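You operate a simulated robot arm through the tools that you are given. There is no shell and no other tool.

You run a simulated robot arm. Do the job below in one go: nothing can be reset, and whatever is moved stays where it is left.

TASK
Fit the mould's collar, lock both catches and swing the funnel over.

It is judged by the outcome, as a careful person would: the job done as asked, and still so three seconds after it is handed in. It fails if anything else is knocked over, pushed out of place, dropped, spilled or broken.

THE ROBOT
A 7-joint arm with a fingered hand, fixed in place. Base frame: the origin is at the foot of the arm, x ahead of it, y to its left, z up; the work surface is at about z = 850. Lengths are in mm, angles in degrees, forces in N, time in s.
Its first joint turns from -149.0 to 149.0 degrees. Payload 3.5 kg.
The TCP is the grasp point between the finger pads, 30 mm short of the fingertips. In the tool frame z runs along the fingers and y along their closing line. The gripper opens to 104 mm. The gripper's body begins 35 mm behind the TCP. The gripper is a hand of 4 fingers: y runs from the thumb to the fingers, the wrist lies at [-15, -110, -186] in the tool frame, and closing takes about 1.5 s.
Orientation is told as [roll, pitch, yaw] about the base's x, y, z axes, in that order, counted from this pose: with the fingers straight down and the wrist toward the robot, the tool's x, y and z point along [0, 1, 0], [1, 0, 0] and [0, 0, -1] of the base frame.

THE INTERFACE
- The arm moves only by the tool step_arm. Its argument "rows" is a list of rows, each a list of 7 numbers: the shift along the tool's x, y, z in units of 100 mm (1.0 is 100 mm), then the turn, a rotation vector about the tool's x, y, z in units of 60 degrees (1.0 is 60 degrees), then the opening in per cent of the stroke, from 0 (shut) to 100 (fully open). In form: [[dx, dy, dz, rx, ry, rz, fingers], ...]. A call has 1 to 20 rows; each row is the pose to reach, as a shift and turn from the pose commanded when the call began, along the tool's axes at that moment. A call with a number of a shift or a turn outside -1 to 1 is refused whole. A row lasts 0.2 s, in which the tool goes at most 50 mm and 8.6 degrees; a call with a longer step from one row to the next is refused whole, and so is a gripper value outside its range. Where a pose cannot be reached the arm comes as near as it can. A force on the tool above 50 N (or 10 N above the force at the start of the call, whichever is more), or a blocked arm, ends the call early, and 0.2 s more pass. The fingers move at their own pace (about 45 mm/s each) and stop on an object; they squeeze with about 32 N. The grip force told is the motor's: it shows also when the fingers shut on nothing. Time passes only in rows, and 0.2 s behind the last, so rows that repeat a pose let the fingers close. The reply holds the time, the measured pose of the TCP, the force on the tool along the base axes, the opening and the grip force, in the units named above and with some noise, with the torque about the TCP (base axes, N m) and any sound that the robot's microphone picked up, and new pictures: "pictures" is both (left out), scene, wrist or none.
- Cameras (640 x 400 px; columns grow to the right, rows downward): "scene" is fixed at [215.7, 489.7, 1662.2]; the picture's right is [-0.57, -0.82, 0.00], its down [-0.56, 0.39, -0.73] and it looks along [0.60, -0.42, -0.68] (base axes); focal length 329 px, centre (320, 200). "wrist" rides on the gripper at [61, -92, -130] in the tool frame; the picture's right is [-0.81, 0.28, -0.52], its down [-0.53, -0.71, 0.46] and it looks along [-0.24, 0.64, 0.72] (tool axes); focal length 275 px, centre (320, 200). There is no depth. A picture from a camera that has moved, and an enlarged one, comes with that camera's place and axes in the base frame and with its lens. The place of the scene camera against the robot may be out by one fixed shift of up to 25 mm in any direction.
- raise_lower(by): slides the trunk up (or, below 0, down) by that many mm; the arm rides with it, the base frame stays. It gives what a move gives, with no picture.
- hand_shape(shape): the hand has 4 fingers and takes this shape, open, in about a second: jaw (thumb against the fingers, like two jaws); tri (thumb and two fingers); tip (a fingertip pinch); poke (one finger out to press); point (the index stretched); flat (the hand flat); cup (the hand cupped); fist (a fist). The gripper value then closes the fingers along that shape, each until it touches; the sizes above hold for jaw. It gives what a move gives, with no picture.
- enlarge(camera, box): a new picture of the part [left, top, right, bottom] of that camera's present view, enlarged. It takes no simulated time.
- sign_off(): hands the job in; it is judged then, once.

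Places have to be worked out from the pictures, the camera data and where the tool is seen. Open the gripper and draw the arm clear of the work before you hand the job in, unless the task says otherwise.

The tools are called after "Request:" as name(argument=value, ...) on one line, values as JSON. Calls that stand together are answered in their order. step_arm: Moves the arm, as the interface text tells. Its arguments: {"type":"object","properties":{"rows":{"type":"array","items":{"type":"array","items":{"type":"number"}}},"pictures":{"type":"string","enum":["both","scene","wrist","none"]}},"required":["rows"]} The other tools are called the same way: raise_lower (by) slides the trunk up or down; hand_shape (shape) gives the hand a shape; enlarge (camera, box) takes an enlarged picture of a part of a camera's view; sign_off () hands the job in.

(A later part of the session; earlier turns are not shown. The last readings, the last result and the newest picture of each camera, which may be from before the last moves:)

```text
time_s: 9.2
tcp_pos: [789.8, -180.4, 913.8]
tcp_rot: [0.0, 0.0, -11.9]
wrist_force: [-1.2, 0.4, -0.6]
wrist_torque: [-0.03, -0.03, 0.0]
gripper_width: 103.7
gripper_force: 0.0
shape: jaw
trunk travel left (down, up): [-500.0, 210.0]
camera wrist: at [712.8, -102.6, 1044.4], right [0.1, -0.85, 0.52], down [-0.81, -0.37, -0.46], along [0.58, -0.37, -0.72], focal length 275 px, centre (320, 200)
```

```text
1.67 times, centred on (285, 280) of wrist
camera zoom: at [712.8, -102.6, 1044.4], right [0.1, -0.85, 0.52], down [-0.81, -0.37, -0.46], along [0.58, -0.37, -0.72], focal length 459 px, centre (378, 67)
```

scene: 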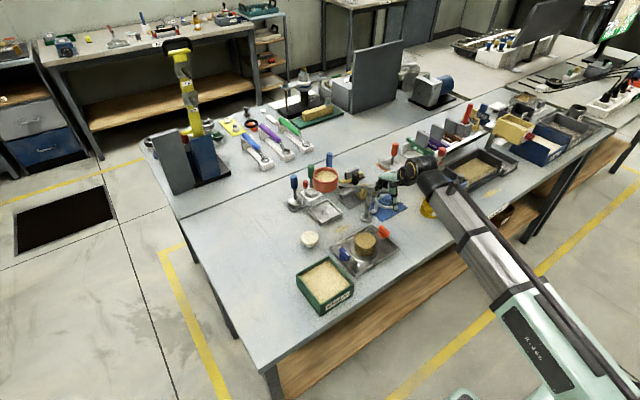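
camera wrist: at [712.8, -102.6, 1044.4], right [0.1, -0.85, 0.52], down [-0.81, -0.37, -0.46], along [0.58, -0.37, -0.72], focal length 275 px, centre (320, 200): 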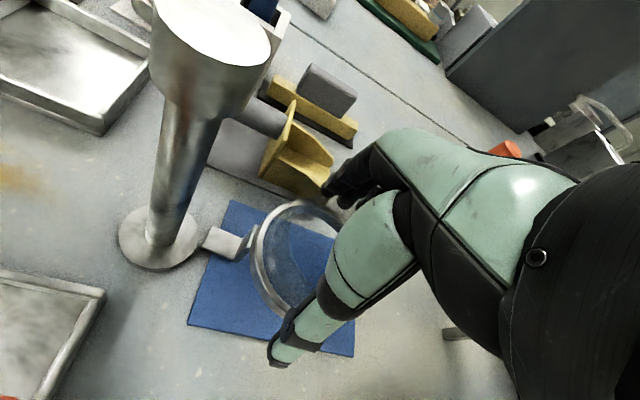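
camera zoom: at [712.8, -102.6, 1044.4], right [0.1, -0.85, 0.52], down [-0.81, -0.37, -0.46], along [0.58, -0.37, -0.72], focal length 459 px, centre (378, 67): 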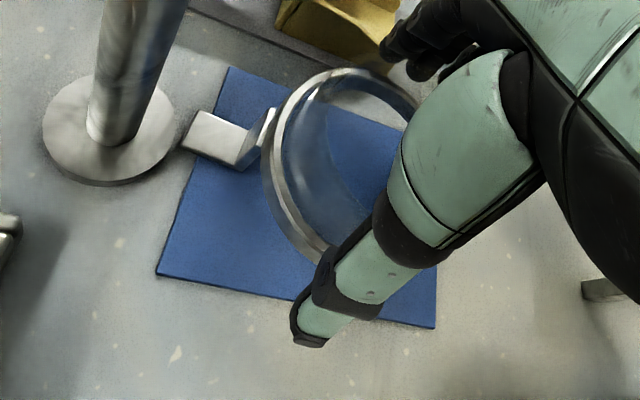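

The forward fingertips come near the yellow scoop, so before going lower I enlarge that area to check the clearance.

Request:
enlarge(camera="wrist", box=[250, 70, 380, 220])

Request:
enlarge(camera="scene", box=[372, 176, 396, 200])

```text
2.67 times, centred on (315, 145) of wrist
camera zoom: at [712.8, -102.6, 1044.4], right [0.1, -0.85, 0.52], down [-0.81, -0.37, -0.46], along [0.58, -0.37, -0.72], focal length 734 px, centre (333, 347)
```

zoom: 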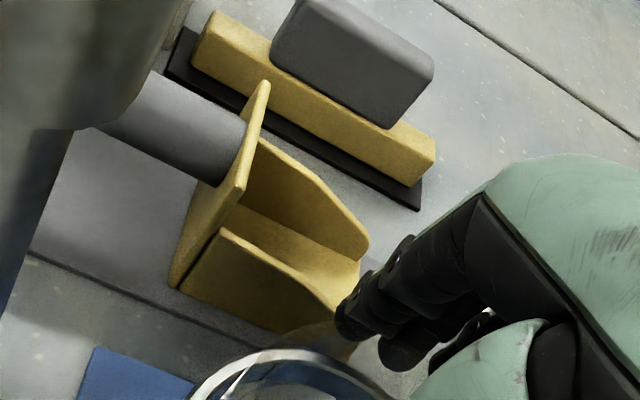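

```text
16.00 times, centred on (384, 188) of scene
camera zoom: at [215.7, 489.7, 1662.2], right [-0.57, -0.82, 0.0], down [-0.56, 0.39, -0.73], along [0.6, -0.42, -0.68], focal length 5270 px, centre (-704, 392)
```

zoom: 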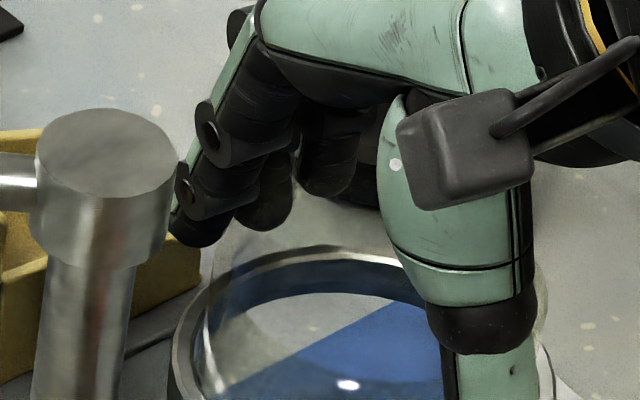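

The scoop's near wall stands at x≈862 up to z≈885, about 10 mm from the forward fingers. I narrow the opening to about 94 mm first, then look again.

Request:
step_arm(rows=[[0.0, 0.0, 0.0, 0, 0, 0, 91], [0.0, 0.0, 0.0, 0, 0, 0, 91], [0.0, 0.0, 0.0, 0, 0, 0, 91]], pictures="wrist")

Request:
enlarge(camera="wrist", box=[260, 130, 360, 220])

Request:
enlarge(camera="scene", box=[372, 180, 412, 210])

```text
time_s: 10.0
tcp_pos: [789.5, -181.9, 915.3]
tcp_rot: [0.0, 0.0, -12.0]
wrist_force: [0.4, -0.3, 0.0]
wrist_torque: [-0.02, 0.03, 0.0]
gripper_width: 95.0
gripper_force: 0.1
shape: jaw
trunk travel left (down, up): [-500.0, 210.0]
camera wrist: at [712.8, -102.6, 1044.5], right [0.1, -0.85, 0.52], down [-0.81, -0.37, -0.46], along [0.58, -0.37, -0.72], focal length 275 px, centre (320, 200)
```

wrist: 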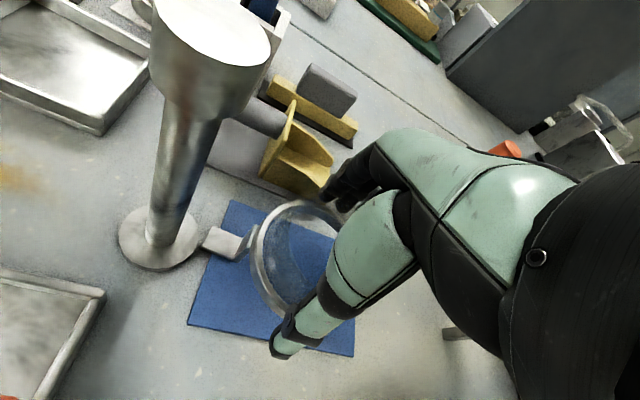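

```text
4.44 times, centred on (310, 175) of wrist
camera zoom: at [712.8, -102.6, 1044.5], right [0.1, -0.85, 0.52], down [-0.81, -0.37, -0.46], along [0.58, -0.37, -0.72], focal length 1224 px, centre (364, 311)
```

zoom: 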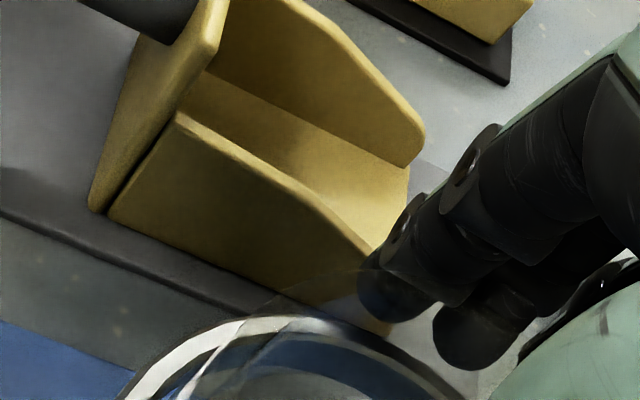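

```text
13.33 times, centred on (392, 195) of scene
camera zoom: at [215.7, 489.7, 1662.2], right [-0.57, -0.82, 0.0], down [-0.56, 0.39, -0.73], along [0.6, -0.42, -0.68], focal length 4392 px, centre (-640, 267)
```

zoom: 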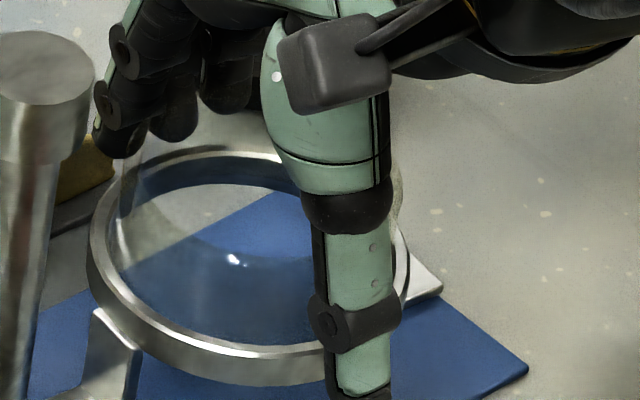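

Clearance to the scoop is now about 10 mm and the jaws still clear the ring by ~5 mm. I lower another 20 mm in small steps.

Request:
step_arm(rows=[[0.0, 0.0, 0.07, 0, 0, 0, 91], [0.0, 0.0, 0.14, 0, 0, 0, 91], [0.0, 0.0, 0.2, 0, 0, 0, 91]], pictures="wrist")

Request:
enlarge(camera="wrist", box=[220, 110, 380, 230])

Request:
enlarge(camera="scene", box=[372, 180, 412, 210])

```text
time_s: 10.8
tcp_pos: [788.1, -180.4, 896.0]
tcp_rot: [0.1, -0.2, -12.1]
wrist_force: [0.0, -0.2, 4.4]
wrist_torque: [0.01, 0.04, 0.05]
gripper_width: 94.8
gripper_force: 0.1
shape: jaw
trunk travel left (down, up): [-500.0, 210.0]
camera wrist: at [712.5, -102.7, 1025.7], right [0.1, -0.85, 0.52], down [-0.81, -0.37, -0.46], along [0.58, -0.37, -0.72], focal length 275 px, centre (320, 200)
```

wrist: 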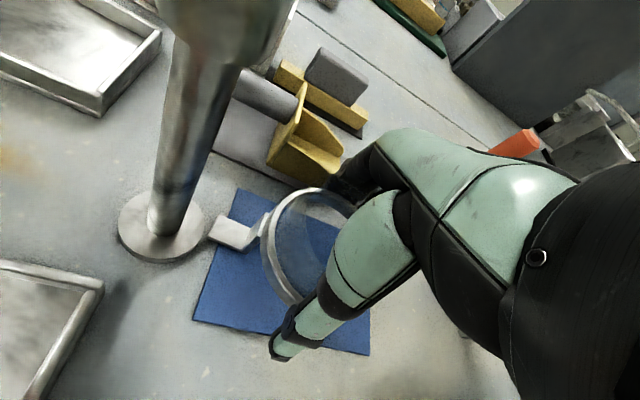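

```text
3.33 times, centred on (300, 170) of wrist
camera zoom: at [712.5, -102.7, 1025.7], right [0.1, -0.85, 0.52], down [-0.81, -0.37, -0.46], along [0.58, -0.37, -0.72], focal length 918 px, centre (387, 300)
```

zoom: 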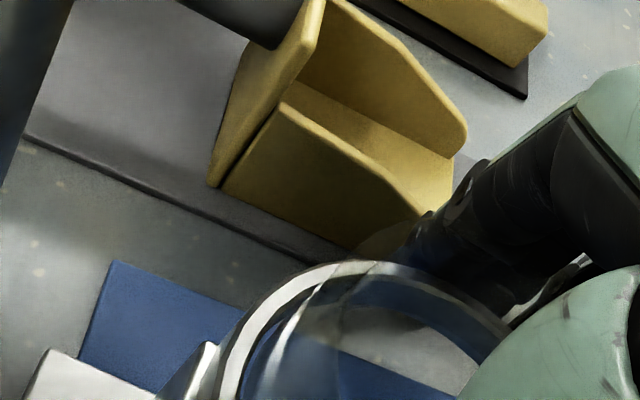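

```text
13.33 times, centred on (392, 195) of scene
camera zoom: at [215.7, 489.7, 1662.2], right [-0.57, -0.82, 0.0], down [-0.56, 0.39, -0.73], along [0.6, -0.42, -0.68], focal length 4392 px, centre (-640, 267)
```

zoom: 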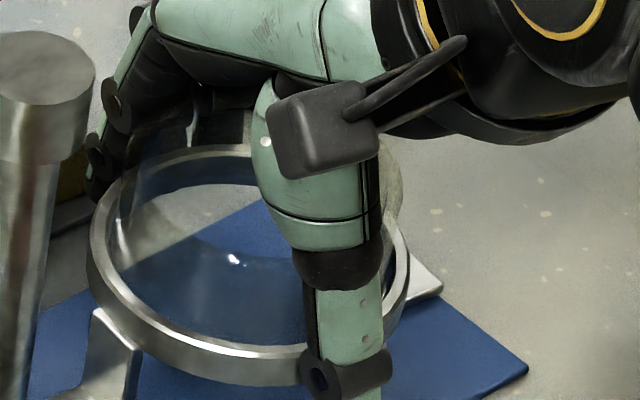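

A 4.4 N upward force shows something is lightly touching. I back up 4 mm and see whether the force vanishes.

Request:
step_arm(rows=[[0.0, 0.0, -0.04, 0, 0, 0, 91], [0.0, 0.0, -0.04, 0, 0, 0, 91]], pictures="none")

Request:
enlarge(camera="scene", box=[376, 176, 400, 194])

Request:
enlarge(camera="scene", box=[386, 190, 410, 214])

```text
time_s: 11.4
tcp_pos: [789.8, -180.4, 899.8]
tcp_rot: [-0.1, -0.1, -12.0]
wrist_force: [0.5, 0.0, -0.9]
wrist_torque: [0.0, 0.0, 0.01]
gripper_width: 94.8
gripper_force: 0.1
shape: jaw
trunk travel left (down, up): [-500.0, 210.0]
```

```text
16.00 times, centred on (388, 185) of scene
camera zoom: at [215.7, 489.7, 1662.2], right [-0.57, -0.82, 0.0], down [-0.56, 0.39, -0.73], along [0.6, -0.42, -0.68], focal length 5270 px, centre (-768, 440)
```

zoom: 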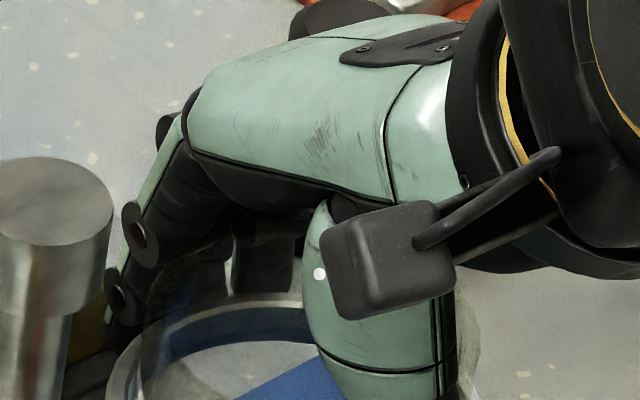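

```text
16.00 times, centred on (398, 202) of scene
camera zoom: at [215.7, 489.7, 1662.2], right [-0.57, -0.82, 0.0], down [-0.56, 0.39, -0.73], along [0.6, -0.42, -0.68], focal length 5270 px, centre (-928, 168)
```

zoom: 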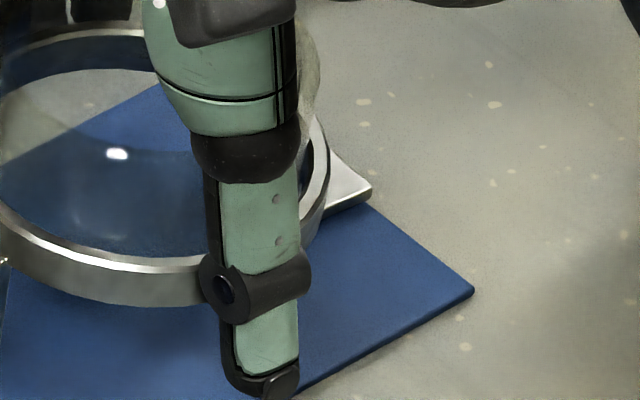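

The contact is gone at z≈900. The ring band (about z 880–891) lies within the pads, so I close the hand on it here.

Request:
step_arm(rows=[[0.0, 0.0, 0.0, 0, 0, 0, 70], [0.0, 0.0, 0.0, 0, 0, 0, 60], [0.0, 0.0, 0.0, 0, 0, 0, 50], [0.0, 0.0, 0.0, 0, 0, 0, 50], [0.0, 0.0, 0.0, 0, 0, 0, 50]], pictures="both")

Request:
enlarge(camera="scene", box=[372, 176, 412, 212])

Request:
enlarge(camera="wrist", box=[200, 130, 380, 280])

```text
time_s: 12.6
tcp_pos: [790.1, -180.9, 898.2]
tcp_rot: [0.0, -0.1, -12.0]
wrist_force: [0.7, -0.5, 0.8]
wrist_torque: [-0.02, 0.0, 0.0]
gripper_width: 69.3
gripper_force: 32.1
shape: jaw
trunk travel left (down, up): [-500.0, 210.0]
camera wrist: at [713.3, -103.0, 1029.0], right [0.1, -0.85, 0.52], down [-0.81, -0.37, -0.46], along [0.58, -0.37, -0.72], focal length 275 px, centre (320, 200)
```

scene: 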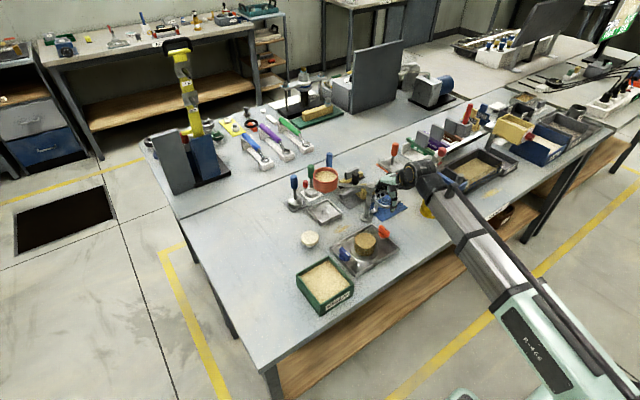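
wrist: 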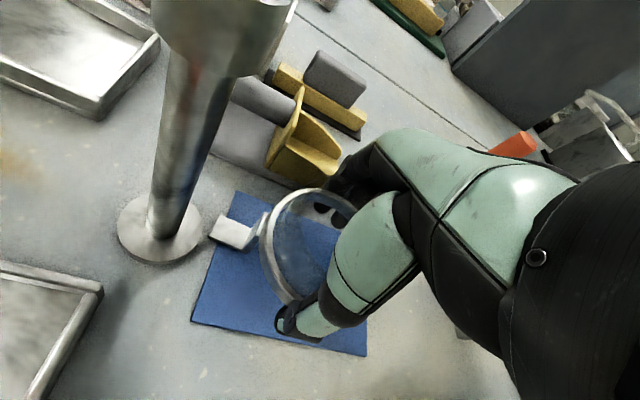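

```text
11.11 times, centred on (392, 194) of scene
camera zoom: at [215.7, 489.7, 1662.2], right [-0.57, -0.82, 0.0], down [-0.56, 0.39, -0.73], along [0.6, -0.42, -0.68], focal length 3660 px, centre (-480, 267)
```

zoom: 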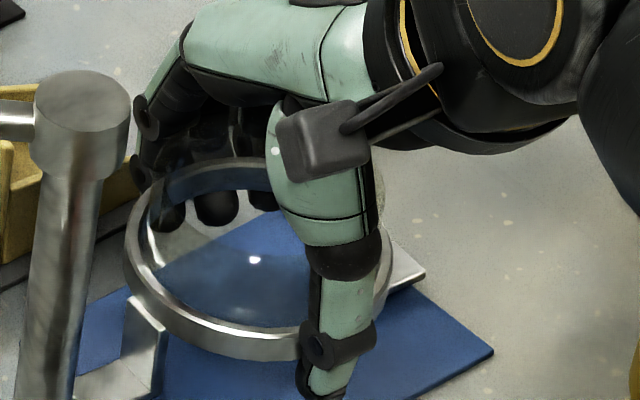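

```text
2.67 times, centred on (290, 205) of wrist
camera zoom: at [713.3, -103.0, 1029.0], right [0.1, -0.85, 0.52], down [-0.81, -0.37, -0.46], along [0.58, -0.37, -0.72], focal length 734 px, centre (400, 187)
```

zoom: 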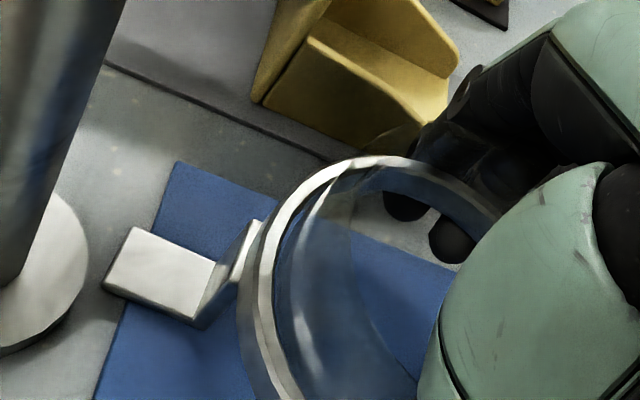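

The motor reports 32 N of grip, and the fingertips wrap just outside the ring. I lift 30 mm slowly and check that the collar comes along level.

Request:
step_arm(rows=[[0.0, 0.0, -0.05, 0, 0, 0, 40], [0.0, 0.0, -0.12, 0, 0, 0, 40], [0.0, 0.0, -0.2, 0, 0, 0, 40], [0.0, 0.0, -0.3, 0, 0, 0, 40]], pictures="both")

Request:
enlarge(camera="scene", box=[372, 170, 412, 206])

Request:
enlarge(camera="wrist", box=[180, 150, 380, 350])

```text
time_s: 13.6
tcp_pos: [789.5, -181.6, 928.0]
tcp_rot: [0.0, 0.0, -12.0]
wrist_force: [-0.5, 0.1, -1.1]
wrist_torque: [0.02, -0.03, -0.04]
gripper_width: 69.3
gripper_force: 31.8
shape: jaw
trunk travel left (down, up): [-500.0, 210.0]
camera wrist: at [713.2, -103.1, 1059.1], right [0.1, -0.85, 0.52], down [-0.81, -0.37, -0.46], along [0.58, -0.37, -0.72], focal length 275 px, centre (320, 200)
```

scene: 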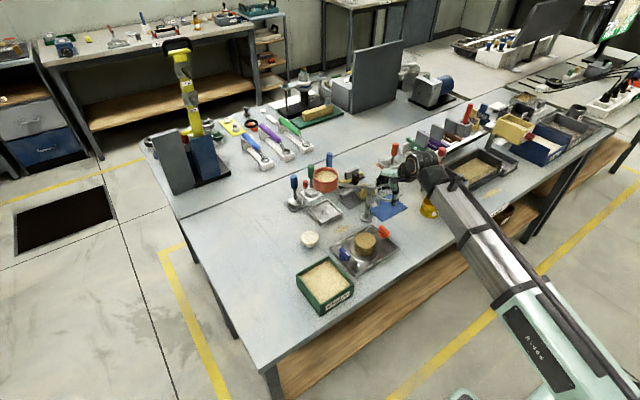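
wrist: 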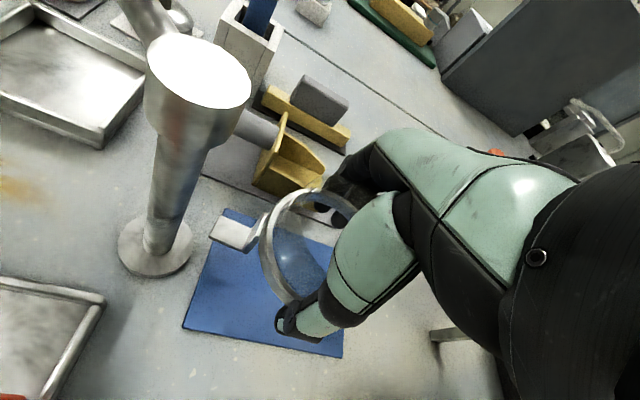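

```text
11.11 times, centred on (392, 188) of scene
camera zoom: at [215.7, 489.7, 1662.2], right [-0.57, -0.82, 0.0], down [-0.56, 0.39, -0.73], along [0.6, -0.42, -0.68], focal length 3660 px, centre (-480, 333)
```

zoom: 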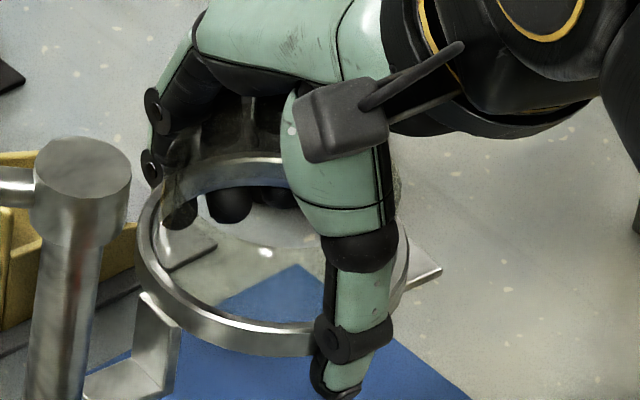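

```text
2.00 times, centred on (280, 250) of wrist
camera zoom: at [713.2, -103.1, 1059.1], right [0.1, -0.85, 0.52], down [-0.81, -0.37, -0.46], along [0.58, -0.37, -0.72], focal length 551 px, centre (400, 100)
```

zoom: 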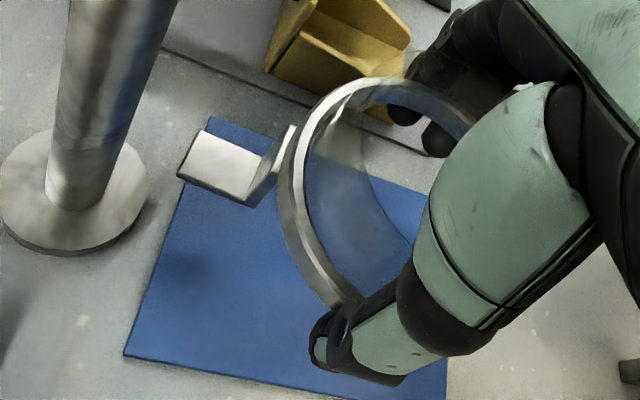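

The collar lifts cleanly and stays level, centred on the TCP with its feet about 6° ahead of the hand's yaw. I raise it to clear everything and carry it around the -x side of the post toward the mould.

Request:
step_arm(rows=[[0.0, 0.0, -0.2, 0, 0, 0, 40], [0.0, 0.0, -0.4, 0, 0, 0, 40], [0.0, 0.0, -0.6, 0, 0, 0, 40]], pictures="none")

Request:
step_arm(rows=[[0.0, -0.2, 0.0, 0, 0, 0, 40], [0.0, -0.4, 0.0, 0, 0, 0, 40], [0.0, -0.6, 0.0, 0, 0, 0, 40], [0.0, -0.8, 0.0, 0, 0, 0, 40], [0.0, -0.971, 0.0, 0, 0, 0, 40]], pictures="both")

```text
time_s: 14.4
tcp_pos: [789.2, -181.4, 989.0]
tcp_rot: [0.0, 0.0, -12.0]
wrist_force: [0.2, -0.5, -0.6]
wrist_torque: [-0.02, 0.04, -0.02]
gripper_width: 69.0
gripper_force: 32.4
shape: jaw
trunk travel left (down, up): [-500.0, 210.0]
```

```text
time_s: 15.6
tcp_pos: [695.3, -162.1, 989.7]
tcp_rot: [0.1, 0.1, -12.1]
wrist_force: [0.4, 0.1, -1.5]
wrist_torque: [-0.03, -0.02, -0.04]
gripper_width: 68.6
gripper_force: 31.4
shape: jaw
trunk travel left (down, up): [-500.0, 210.0]
camera wrist: at [618.5, -83.3, 1119.1], right [0.1, -0.85, 0.52], down [-0.81, -0.37, -0.46], along [0.58, -0.37, -0.72], focal length 275 px, centre (320, 200)
```

scene: 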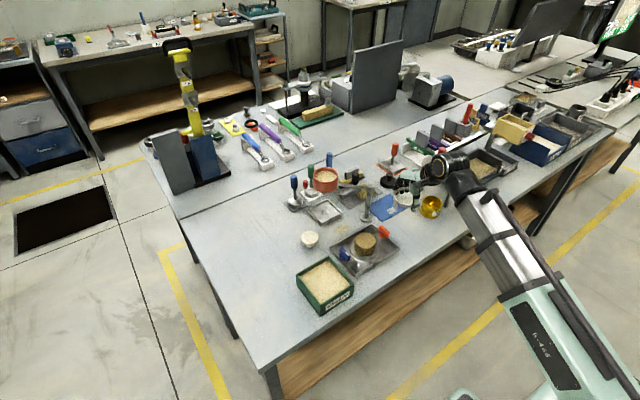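
wrist: 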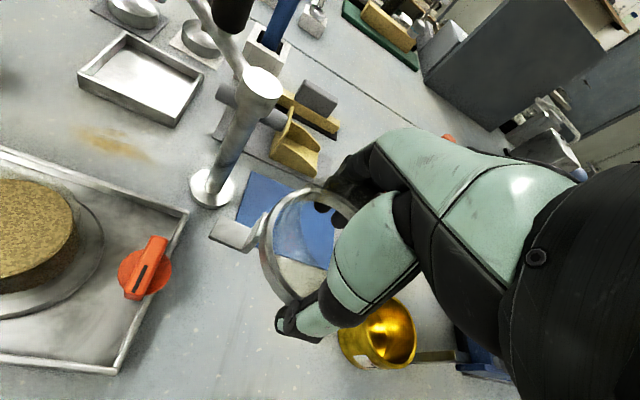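

The collar is stable in the hand. I enlarge the scene view of the held collar to study its underside and glass.

Request:
enlarge(camera="scene", box=[385, 180, 425, 215])

Request:
enlarge(camera="wrist", box=[200, 170, 360, 340])

```text
11.43 times, centred on (405, 198) of scene
camera zoom: at [215.7, 489.7, 1662.2], right [-0.57, -0.82, 0.0], down [-0.56, 0.39, -0.73], along [0.6, -0.42, -0.68], focal length 3764 px, centre (-651, 229)
```

zoom: 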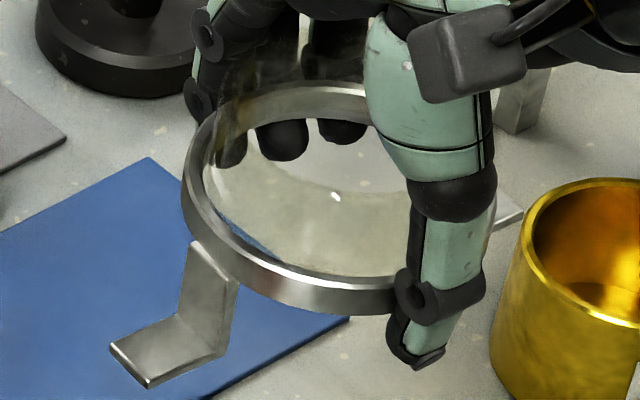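

```text
2.35 times, centred on (280, 255) of wrist
camera zoom: at [618.5, -83.3, 1119.1], right [0.1, -0.85, 0.52], down [-0.81, -0.37, -0.46], along [0.58, -0.37, -0.72], focal length 648 px, centre (414, 71)
```

zoom: 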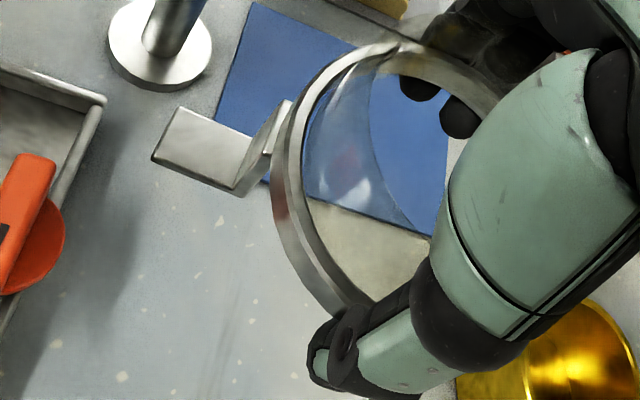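

Collar hangs level. I carry it on to above the mould in two moves, staying ~40 mm above the knobs.

Request:
step_arm(rows=[[0.21, -0.06, 0.0, 0, 0, 0, 40], [0.42, -0.12, 0.0, 0, 0, 0, 40], [0.63, -0.18, 0.0, 0, 0, 0, 40], [0.834, -0.239, 0.0, 0, 0, 0, 40]], pictures="none")

Request:
step_arm(rows=[[0.21, -0.06, 0.0, 0, 0, -0.1, 40], [0.42, -0.12, 0.0, 0, 0, -0.2, 40], [0.63, -0.18, 0.0, 0, 0, -0.31, 40], [0.834, -0.239, 0.0, 0, 0, -0.42, 40], [0.834, -0.239, 0.0, 0, 0, -0.517, 40]], pictures="both")

Request:
enlarge(camera="scene", box=[335, 205, 405, 270])

Request:
enlarge(camera="wrist", box=[150, 150, 360, 350])

```text
time_s: 16.6
tcp_pos: [686.8, -73.1, 990.1]
tcp_rot: [0.0, 0.1, -12.0]
wrist_force: [0.0, 0.8, -0.7]
wrist_torque: [0.01, -0.04, -0.02]
gripper_width: 69.0
gripper_force: 32.6
shape: jaw
trunk travel left (down, up): [-500.0, 210.0]
```

```text
time_s: 17.8
tcp_pos: [682.1, 12.8, 990.3]
tcp_rot: [-0.1, 0.0, 19.2]
wrist_force: [-0.3, 0.8, -0.7]
wrist_torque: [-0.02, -0.02, 0.0]
gripper_width: 68.9
gripper_force: 31.4
shape: jaw
trunk travel left (down, up): [-500.0, 210.0]
camera wrist: at [576.6, 39.2, 1119.2], right [0.53, -0.68, 0.52], down [-0.5, -0.74, -0.46], along [0.69, -0.02, -0.72], focal length 275 px, centre (320, 200)
```

scene: 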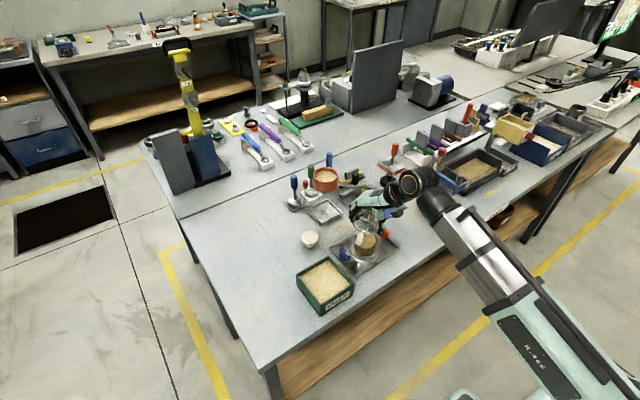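
wrist: 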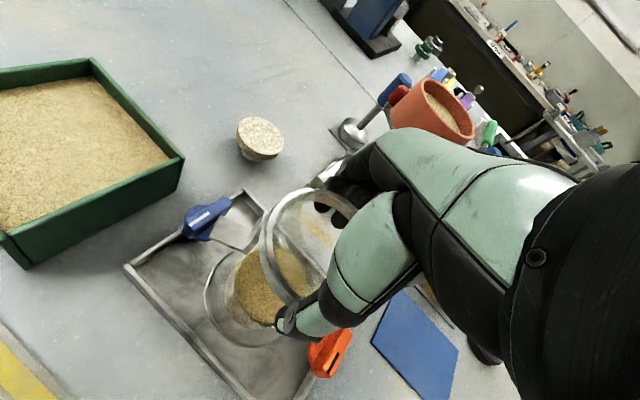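

```text
6.15 times, centred on (370, 238) of scene
camera zoom: at [215.7, 489.7, 1662.2], right [-0.57, -0.82, 0.0], down [-0.56, 0.39, -0.73], along [0.6, -0.42, -0.68], focal length 2027 px, centre (12, -31)
```

zoom: 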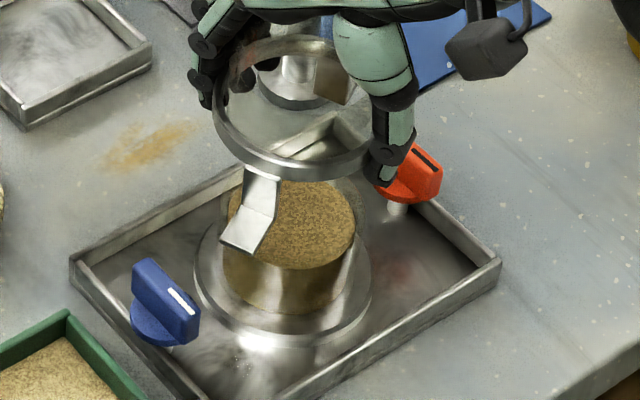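

```text
2.00 times, centred on (255, 250) of wrist
camera zoom: at [576.6, 39.2, 1119.2], right [0.53, -0.68, 0.52], down [-0.5, -0.74, -0.46], along [0.69, -0.02, -0.72], focal length 551 px, centre (450, 100)
```

zoom: 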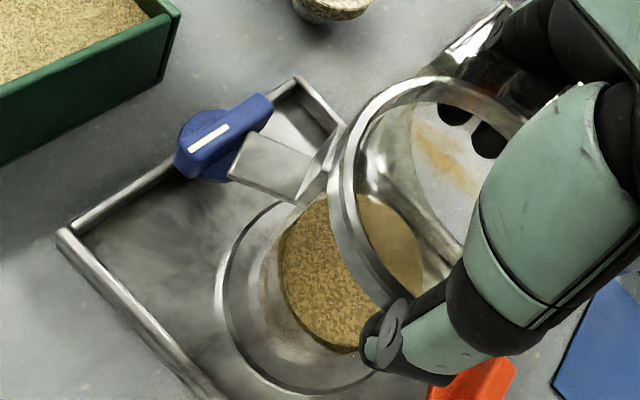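

Ring points in the wrist image all sit 42 mm from the TCP, so the collar is centred on the TCP; the feet are ~26° off the knob line as intended so they will pass beside the discs. I shift 1.8 mm in -y and lower to z≈945.

Request:
step_arm(rows=[[-0.017, -0.006, 0.15, 0, 0, 0, 40], [-0.017, -0.006, 0.3, 0, 0, 0, 40], [-0.017, -0.006, 0.45, 0, 0, 0, 40]], pictures="both")

Request:
enlarge(camera="scene", box=[335, 215, 405, 270])

Request:
enlarge(camera="wrist", box=[150, 150, 360, 350])

```text
time_s: 18.6
tcp_pos: [683.5, 10.4, 944.1]
tcp_rot: [0.0, 0.0, 19.2]
wrist_force: [-0.6, 0.7, -1.0]
wrist_torque: [0.04, 0.0, -0.02]
gripper_width: 68.8
gripper_force: 32.2
shape: jaw
trunk travel left (down, up): [-500.0, 210.0]
camera wrist: at [576.5, 37.5, 1074.0], right [0.52, -0.68, 0.52], down [-0.5, -0.74, -0.46], along [0.69, -0.02, -0.72], focal length 275 px, centre (320, 200)
```

scene: 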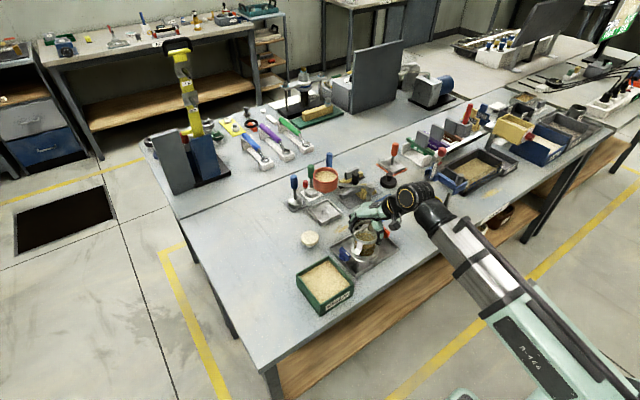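
wrist: 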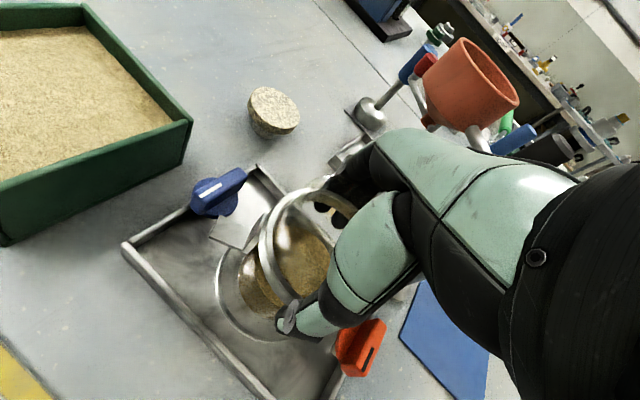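

```text
7.27 times, centred on (370, 242) of scene
camera zoom: at [215.7, 489.7, 1662.2], right [-0.57, -0.82, 0.0], down [-0.56, 0.39, -0.73], along [0.6, -0.42, -0.68], focal length 2395 px, centre (-44, -109)
```

zoom: 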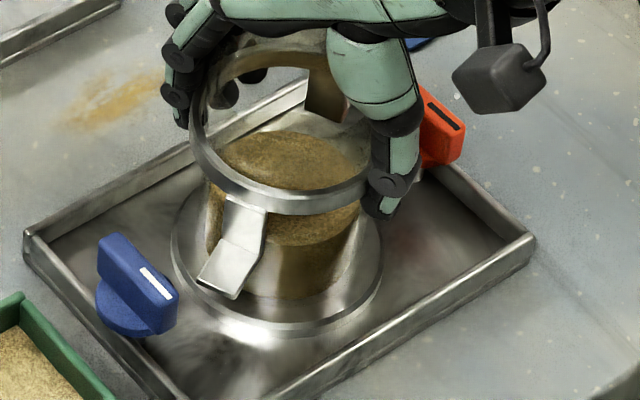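

```text
2.00 times, centred on (255, 250) of wrist
camera zoom: at [576.5, 37.5, 1074.0], right [0.52, -0.68, 0.52], down [-0.5, -0.74, -0.46], along [0.69, -0.02, -0.72], focal length 551 px, centre (450, 100)
```

zoom: 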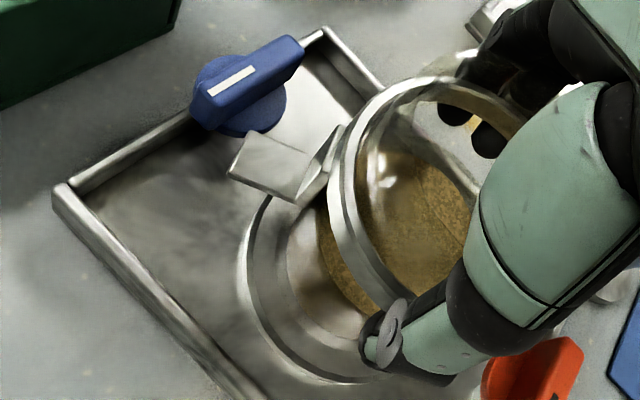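

Alignment looks right in both views: ring centre and mould axis coincide within about 2 mm, and the feet pass the knobs with ~8 mm to spare. I lower in small steps watching the force.

Request:
step_arm(rows=[[0, 0, 0.04, 0, 0, 0, 40], [0, 0, 0.08, 0, 0, 0, 40], [0, 0, 0.12, 0, 0, 0, 40], [0, 0, 0.12, 0, 0, 0, 40]], pictures="none")

Request:
enlarge(camera="scene", box=[340, 225, 396, 265])

Request:
enlarge(camera="wrist", box=[200, 180, 340, 330])

```text
time_s: 19.6
tcp_pos: [682.4, 10.2, 932.1]
tcp_rot: [0.0, -0.1, 19.1]
wrist_force: [0.3, 0.4, -1.1]
wrist_torque: [-0.01, -0.01, 0.01]
gripper_width: 68.9
gripper_force: 31.6
shape: jaw
trunk travel left (down, up): [-500.0, 210.0]
```

```text
10.00 times, centred on (368, 245) of scene
camera zoom: at [215.7, 489.7, 1662.2], right [-0.57, -0.82, 0.0], down [-0.56, 0.39, -0.73], along [0.6, -0.42, -0.68], focal length 3294 px, centre (-160, -250)
```

zoom: 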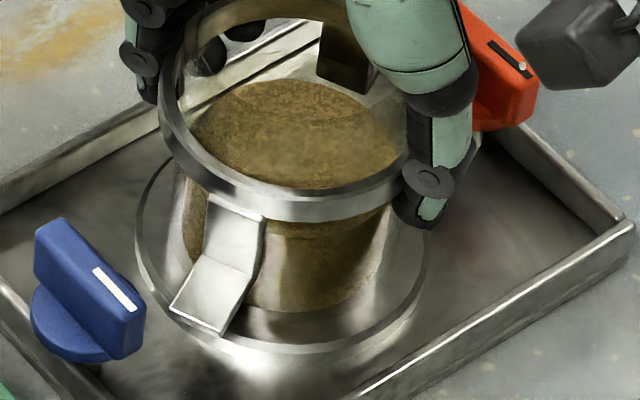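

```text
2.67 times, centred on (270, 255) of wrist
camera zoom: at [576.2, 37.5, 1062.0], right [0.52, -0.68, 0.52], down [-0.5, -0.74, -0.46], along [0.69, -0.02, -0.72], focal length 734 px, centre (453, 53)
```

zoom: 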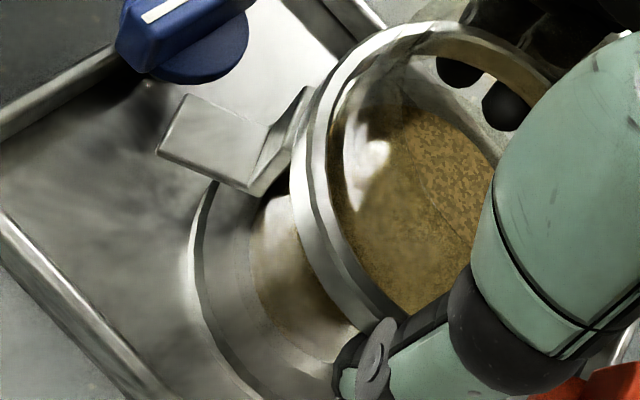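

No contact yet at z=932. I keep lowering in small increments.

Request:
step_arm(rows=[[0, 0, 0.02, 0, 0, 0, 40], [0, 0, 0.04, 0, 0, 0, 40], [0, 0, 0.06, 0, 0, 0, 40], [0, 0, 0.06, 0, 0, 0, 40]], pictures="none")

Request:
step_arm(rows=[[0, 0, 0.02, 0, 0, 0, 40], [0, 0, 0.04, 0, 0, 0, 40], [0, 0, 0.05, 0, 0, 0, 40]], pictures="none")

```text
time_s: 20.6
tcp_pos: [682.3, 9.4, 926.2]
tcp_rot: [0.0, 0.0, 19.1]
wrist_force: [0.0, 0.0, -0.5]
wrist_torque: [0.06, -0.02, 0.01]
gripper_width: 68.9
gripper_force: 32.1
shape: jaw
trunk travel left (down, up): [-500.0, 210.0]
```

```text
time_s: 21.4
tcp_pos: [681.6, 9.6, 922.6]
tcp_rot: [0.0, -0.1, 19.1]
wrist_force: [0.5, 0.8, 11.9]
wrist_torque: [0.02, 0.32, 0.03]
gripper_width: 67.4
gripper_force: 32.1
shape: jaw
trunk travel left (down, up): [-500.0, 210.0]
```

Contact at z≈922.6 with 12 N and a +0.32 Nm torque about y, meaning it touches on the -x side (about 27 mm from centre) — the ring sits slightly too far +x. I lift 3 mm and look before nudging.

Request:
step_arm(rows=[[0, 0, -0.02, 0, 0, 0, 40], [0, 0, -0.03, 0, 0, 0, 40]], pictures="both")

Request:
enlarge(camera="scene", box=[345, 228, 389, 260])

Request:
enlarge(camera="wrist", box=[220, 180, 340, 320])

```text
time_s: 22.0
tcp_pos: [682.1, 10.2, 923.1]
tcp_rot: [0.0, 0.1, 19.0]
wrist_force: [1.4, -0.4, -0.2]
wrist_torque: [0.05, 0.04, 0.0]
gripper_width: 67.9
gripper_force: 32.5
shape: jaw
trunk travel left (down, up): [-500.0, 210.0]
camera wrist: at [576.2, 37.5, 1053.6], right [0.53, -0.68, 0.52], down [-0.5, -0.74, -0.45], along [0.69, -0.02, -0.73], focal length 275 px, centre (320, 200)
```

scene: 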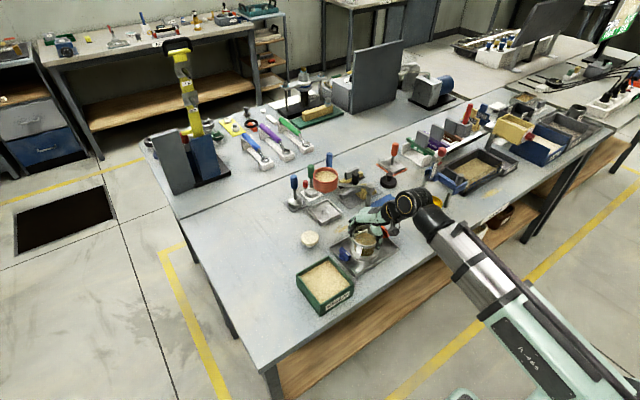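
wrist: 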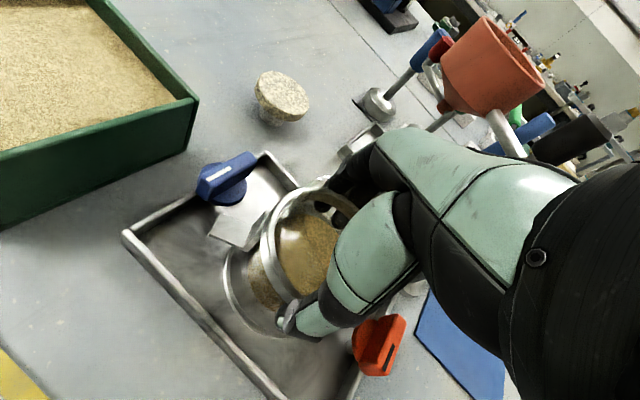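

```text
12.50 times, centred on (367, 244) of scene
camera zoom: at [215.7, 489.7, 1662.2], right [-0.57, -0.82, 0.0], down [-0.56, 0.39, -0.73], along [0.6, -0.42, -0.68], focal length 4117 px, centre (-268, -350)
```

zoom: 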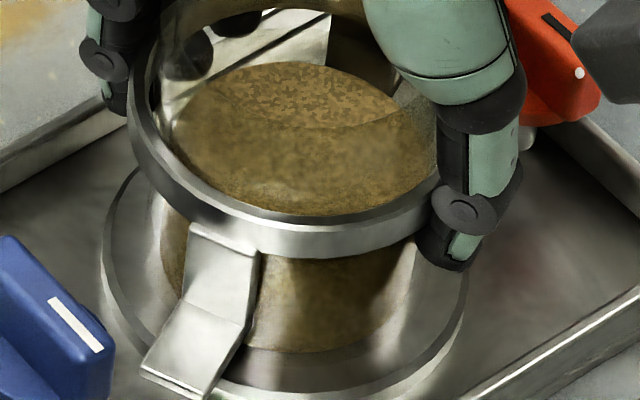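

```text
2.86 times, centred on (280, 250) of wrist
camera zoom: at [576.2, 37.5, 1053.6], right [0.53, -0.68, 0.52], down [-0.5, -0.74, -0.45], along [0.69, -0.02, -0.73], focal length 786 px, centre (434, 57)
```

zoom: 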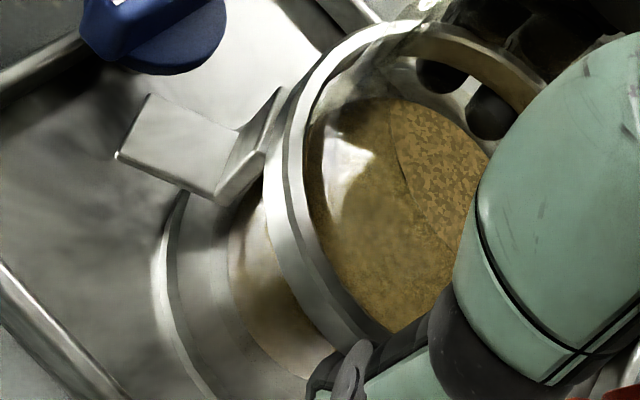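

The force is off again. I nudge the collar 2 mm toward -x and try lowering once more.

Request:
step_arm(rows=[[0.0066, -0.019, 0.0, 0, 0, 0, 40], [0.0066, -0.019, 0.01, 0, 0, 0, 40], [0.0066, -0.019, 0.02, 0, 0, 0, 40], [0.0066, -0.019, 0.03, 0, 0, 0, 40], [0.0066, -0.019, 0.035, 0, 0, 0, 40]], pictures="none")

```text
time_s: 23.2
tcp_pos: [679.4, 9.8, 922.0]
tcp_rot: [-0.1, -0.1, 19.1]
wrist_force: [3.9, 1.2, 12.9]
wrist_torque: [0.03, 0.18, 0.0]
gripper_width: 67.1
gripper_force: 32.0
shape: jaw
trunk travel left (down, up): [-500.0, 210.0]
```

Re-checking the geometry: the glass top touched the palm at grasp, so the ring sits higher in the hand than I assumed and the curled thumb/finger tips under the ring are what hit the mould rim. I'll set the collar down on the free bench spot near (685,-162) and re-grip it higher; first I raise and carry it there.

Request:
step_arm(rows=[[0, 0, -0.1, 0, 0, 0, 40], [0, 0, -0.3, 0, 0, 0, 40], [0, 0, -0.5, 0, 0, 0, 40], [0, 0, -0.7, 0, 0, 0, 40]], pictures="none")

Request:
step_arm(rows=[[-0.21, -0.065, 0, 0, 0, 0, 40], [-0.41, -0.13, 0, 0, 0, 0, 40], [-0.62, -0.195, 0, 0, 0, 0, 40], [-0.821, -0.258, 0, 0, 0, 0, 40]], pictures="none")

Request:
step_arm(rows=[[-0.16, -0.05, 0, 0, 0, 0.1, 40], [-0.33, -0.1, 0, 0, 0, 0.2, 40], [-0.49, -0.155, 0, 0, 0, 0.31, 40], [-0.66, -0.21, 0, 0, 0, 0.42, 40], [-0.821, -0.258, 0, 0, 0, 0.517, 40]], pictures="both")

Request:
enlarge(camera="scene", box=[380, 175, 440, 235])

```text
time_s: 24.2
tcp_pos: [679.7, 10.0, 990.8]
tcp_rot: [0.0, 0.0, 19.0]
wrist_force: [0.2, -0.2, -0.8]
wrist_torque: [-0.03, 0.02, -0.01]
gripper_width: 67.0
gripper_force: 32.0
shape: jaw
trunk travel left (down, up): [-500.0, 210.0]
```

```text
time_s: 25.2
tcp_pos: [680.3, -76.2, 991.7]
tcp_rot: [0.0, 0.0, 19.2]
wrist_force: [0.7, 0.4, -0.4]
wrist_torque: [0.01, -0.01, 0.04]
gripper_width: 67.0
gripper_force: 32.6
shape: jaw
trunk travel left (down, up): [-500.0, 210.0]
```

```text
time_s: 26.4
tcp_pos: [685.6, -162.7, 990.6]
tcp_rot: [0.0, 0.0, -12.0]
wrist_force: [0.4, -0.5, -1.7]
wrist_torque: [0.02, 0.03, -0.01]
gripper_width: 66.8
gripper_force: 32.0
shape: jaw
trunk travel left (down, up): [-500.0, 210.0]
camera wrist: at [609.2, -84.2, 1121.1], right [0.1, -0.85, 0.52], down [-0.81, -0.37, -0.46], along [0.58, -0.37, -0.72], focal length 275 px, centre (320, 200)
```

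scene: 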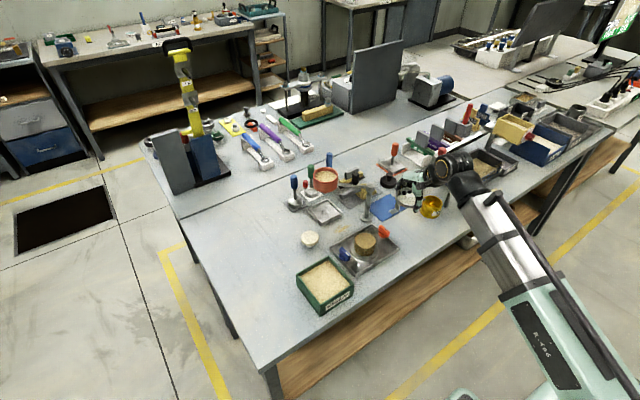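
wrist: 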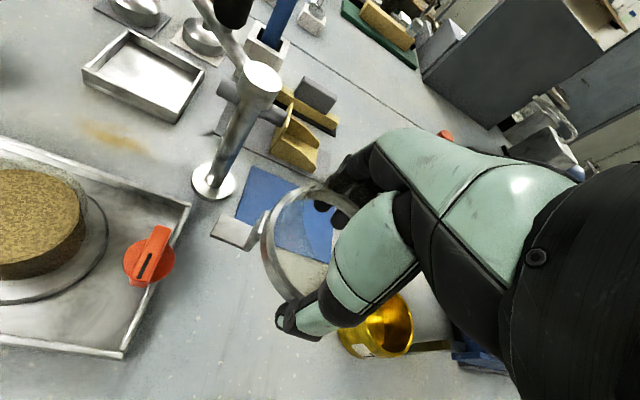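

```text
6.67 times, centred on (410, 205) of scene
camera zoom: at [215.7, 489.7, 1662.2], right [-0.57, -0.82, 0.0], down [-0.56, 0.39, -0.73], along [0.6, -0.42, -0.68], focal length 2196 px, centre (-280, 167)
```

zoom: 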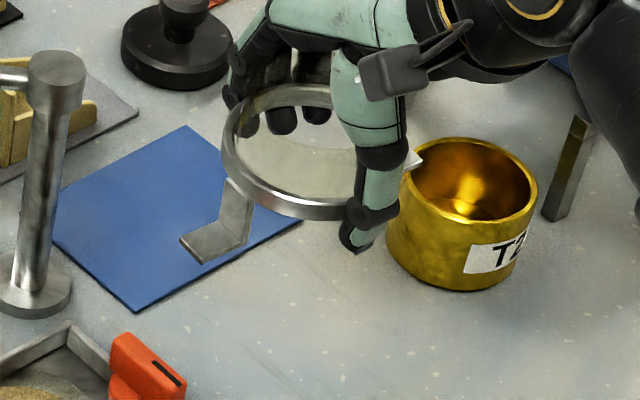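

The spot below is free (tin about 35 mm beyond the far foot). I lower to just above the bench, then feel for contact.

Request:
step_arm(rows=[[0, 0, 0.25, 0, 0, 0, 40], [0, 0, 0.5, 0, 0, 0, 40], [0, 0, 0.7, 0, 0, 0, 40], [0, 0, 0.85, 0, 0, 0, 40]], pictures="scene")

Request:
enlarge(camera="scene", box=[380, 185, 440, 235])

```text
time_s: 27.4
tcp_pos: [684.9, -162.8, 905.8]
tcp_rot: [0.0, 0.0, -11.9]
wrist_force: [0.7, 0.1, 0.0]
wrist_torque: [-0.03, 0.02, 0.02]
gripper_width: 66.8
gripper_force: 31.6
shape: jaw
trunk travel left (down, up): [-500.0, 210.0]
```

scene: 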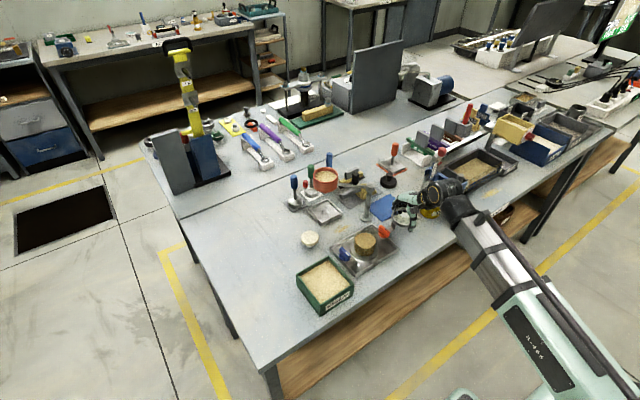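

```text
8.00 times, centred on (410, 210) of scene
camera zoom: at [215.7, 489.7, 1662.2], right [-0.57, -0.82, 0.0], down [-0.56, 0.39, -0.73], along [0.6, -0.42, -0.68], focal length 2635 px, centre (-400, 120)
```

zoom: 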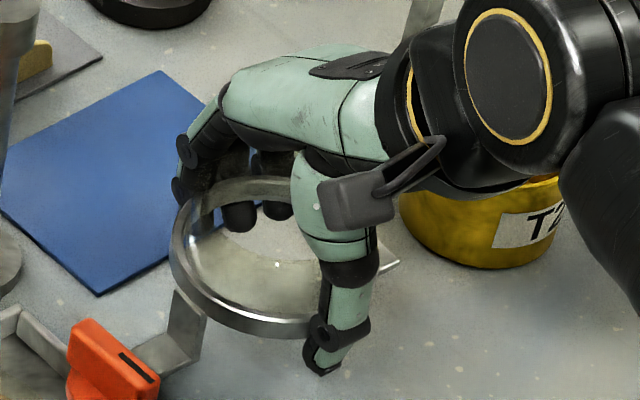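

Clear on all sides. I lower the last few millimetres until the feet touch the bench.

Request:
step_arm(rows=[[0, 0, 0.03, 0, 0, 0, 40], [0, 0, 0.05, 0, 0, 0, 40], [0, 0, 0.07, 0, 0, 0, 40], [0, 0, 0.08, 0, 0, 0, 40]], pictures="none")

```text
time_s: 28.4
tcp_pos: [684.5, -162.3, 898.2]
tcp_rot: [0.0, 0.1, -12.0]
wrist_force: [0.0, -0.8, -1.5]
wrist_torque: [0.02, -0.04, -0.01]
gripper_width: 67.1
gripper_force: 32.2
shape: jaw
trunk travel left (down, up): [-500.0, 210.0]
```

No contact yet; I continue by 1 mm steps.

Request:
step_arm(rows=[[0, 0, 0.01, 0, 0, 0, 40], [0, 0, 0.02, 0, 0, 0, 40], [0, 0, 0.02, 0, 0, 0, 40]], pictures="none")

Request:
step_arm(rows=[[0, 0, 0.01, 0, 0, 0, 40], [0, 0, 0.02, 0, 0, 0, 40], [0, 0, 0.02, 0, 0, 0, 40]], pictures="none")

```text
time_s: 29.2
tcp_pos: [684.7, -161.8, 894.7]
tcp_rot: [0.0, 0.0, -11.9]
wrist_force: [0.1, 0.1, -0.9]
wrist_torque: [-0.02, 0.03, -0.02]
gripper_width: 66.8
gripper_force: 31.7
shape: jaw
trunk travel left (down, up): [-500.0, 210.0]
```

```text
time_s: 30.0
tcp_pos: [684.9, -161.2, 893.5]
tcp_rot: [0.0, 0.0, -12.0]
wrist_force: [-2.0, 0.1, 1.2]
wrist_torque: [0.05, -0.01, 0.0]
gripper_width: 66.9
gripper_force: 32.0
shape: jaw
trunk travel left (down, up): [-500.0, 210.0]
```

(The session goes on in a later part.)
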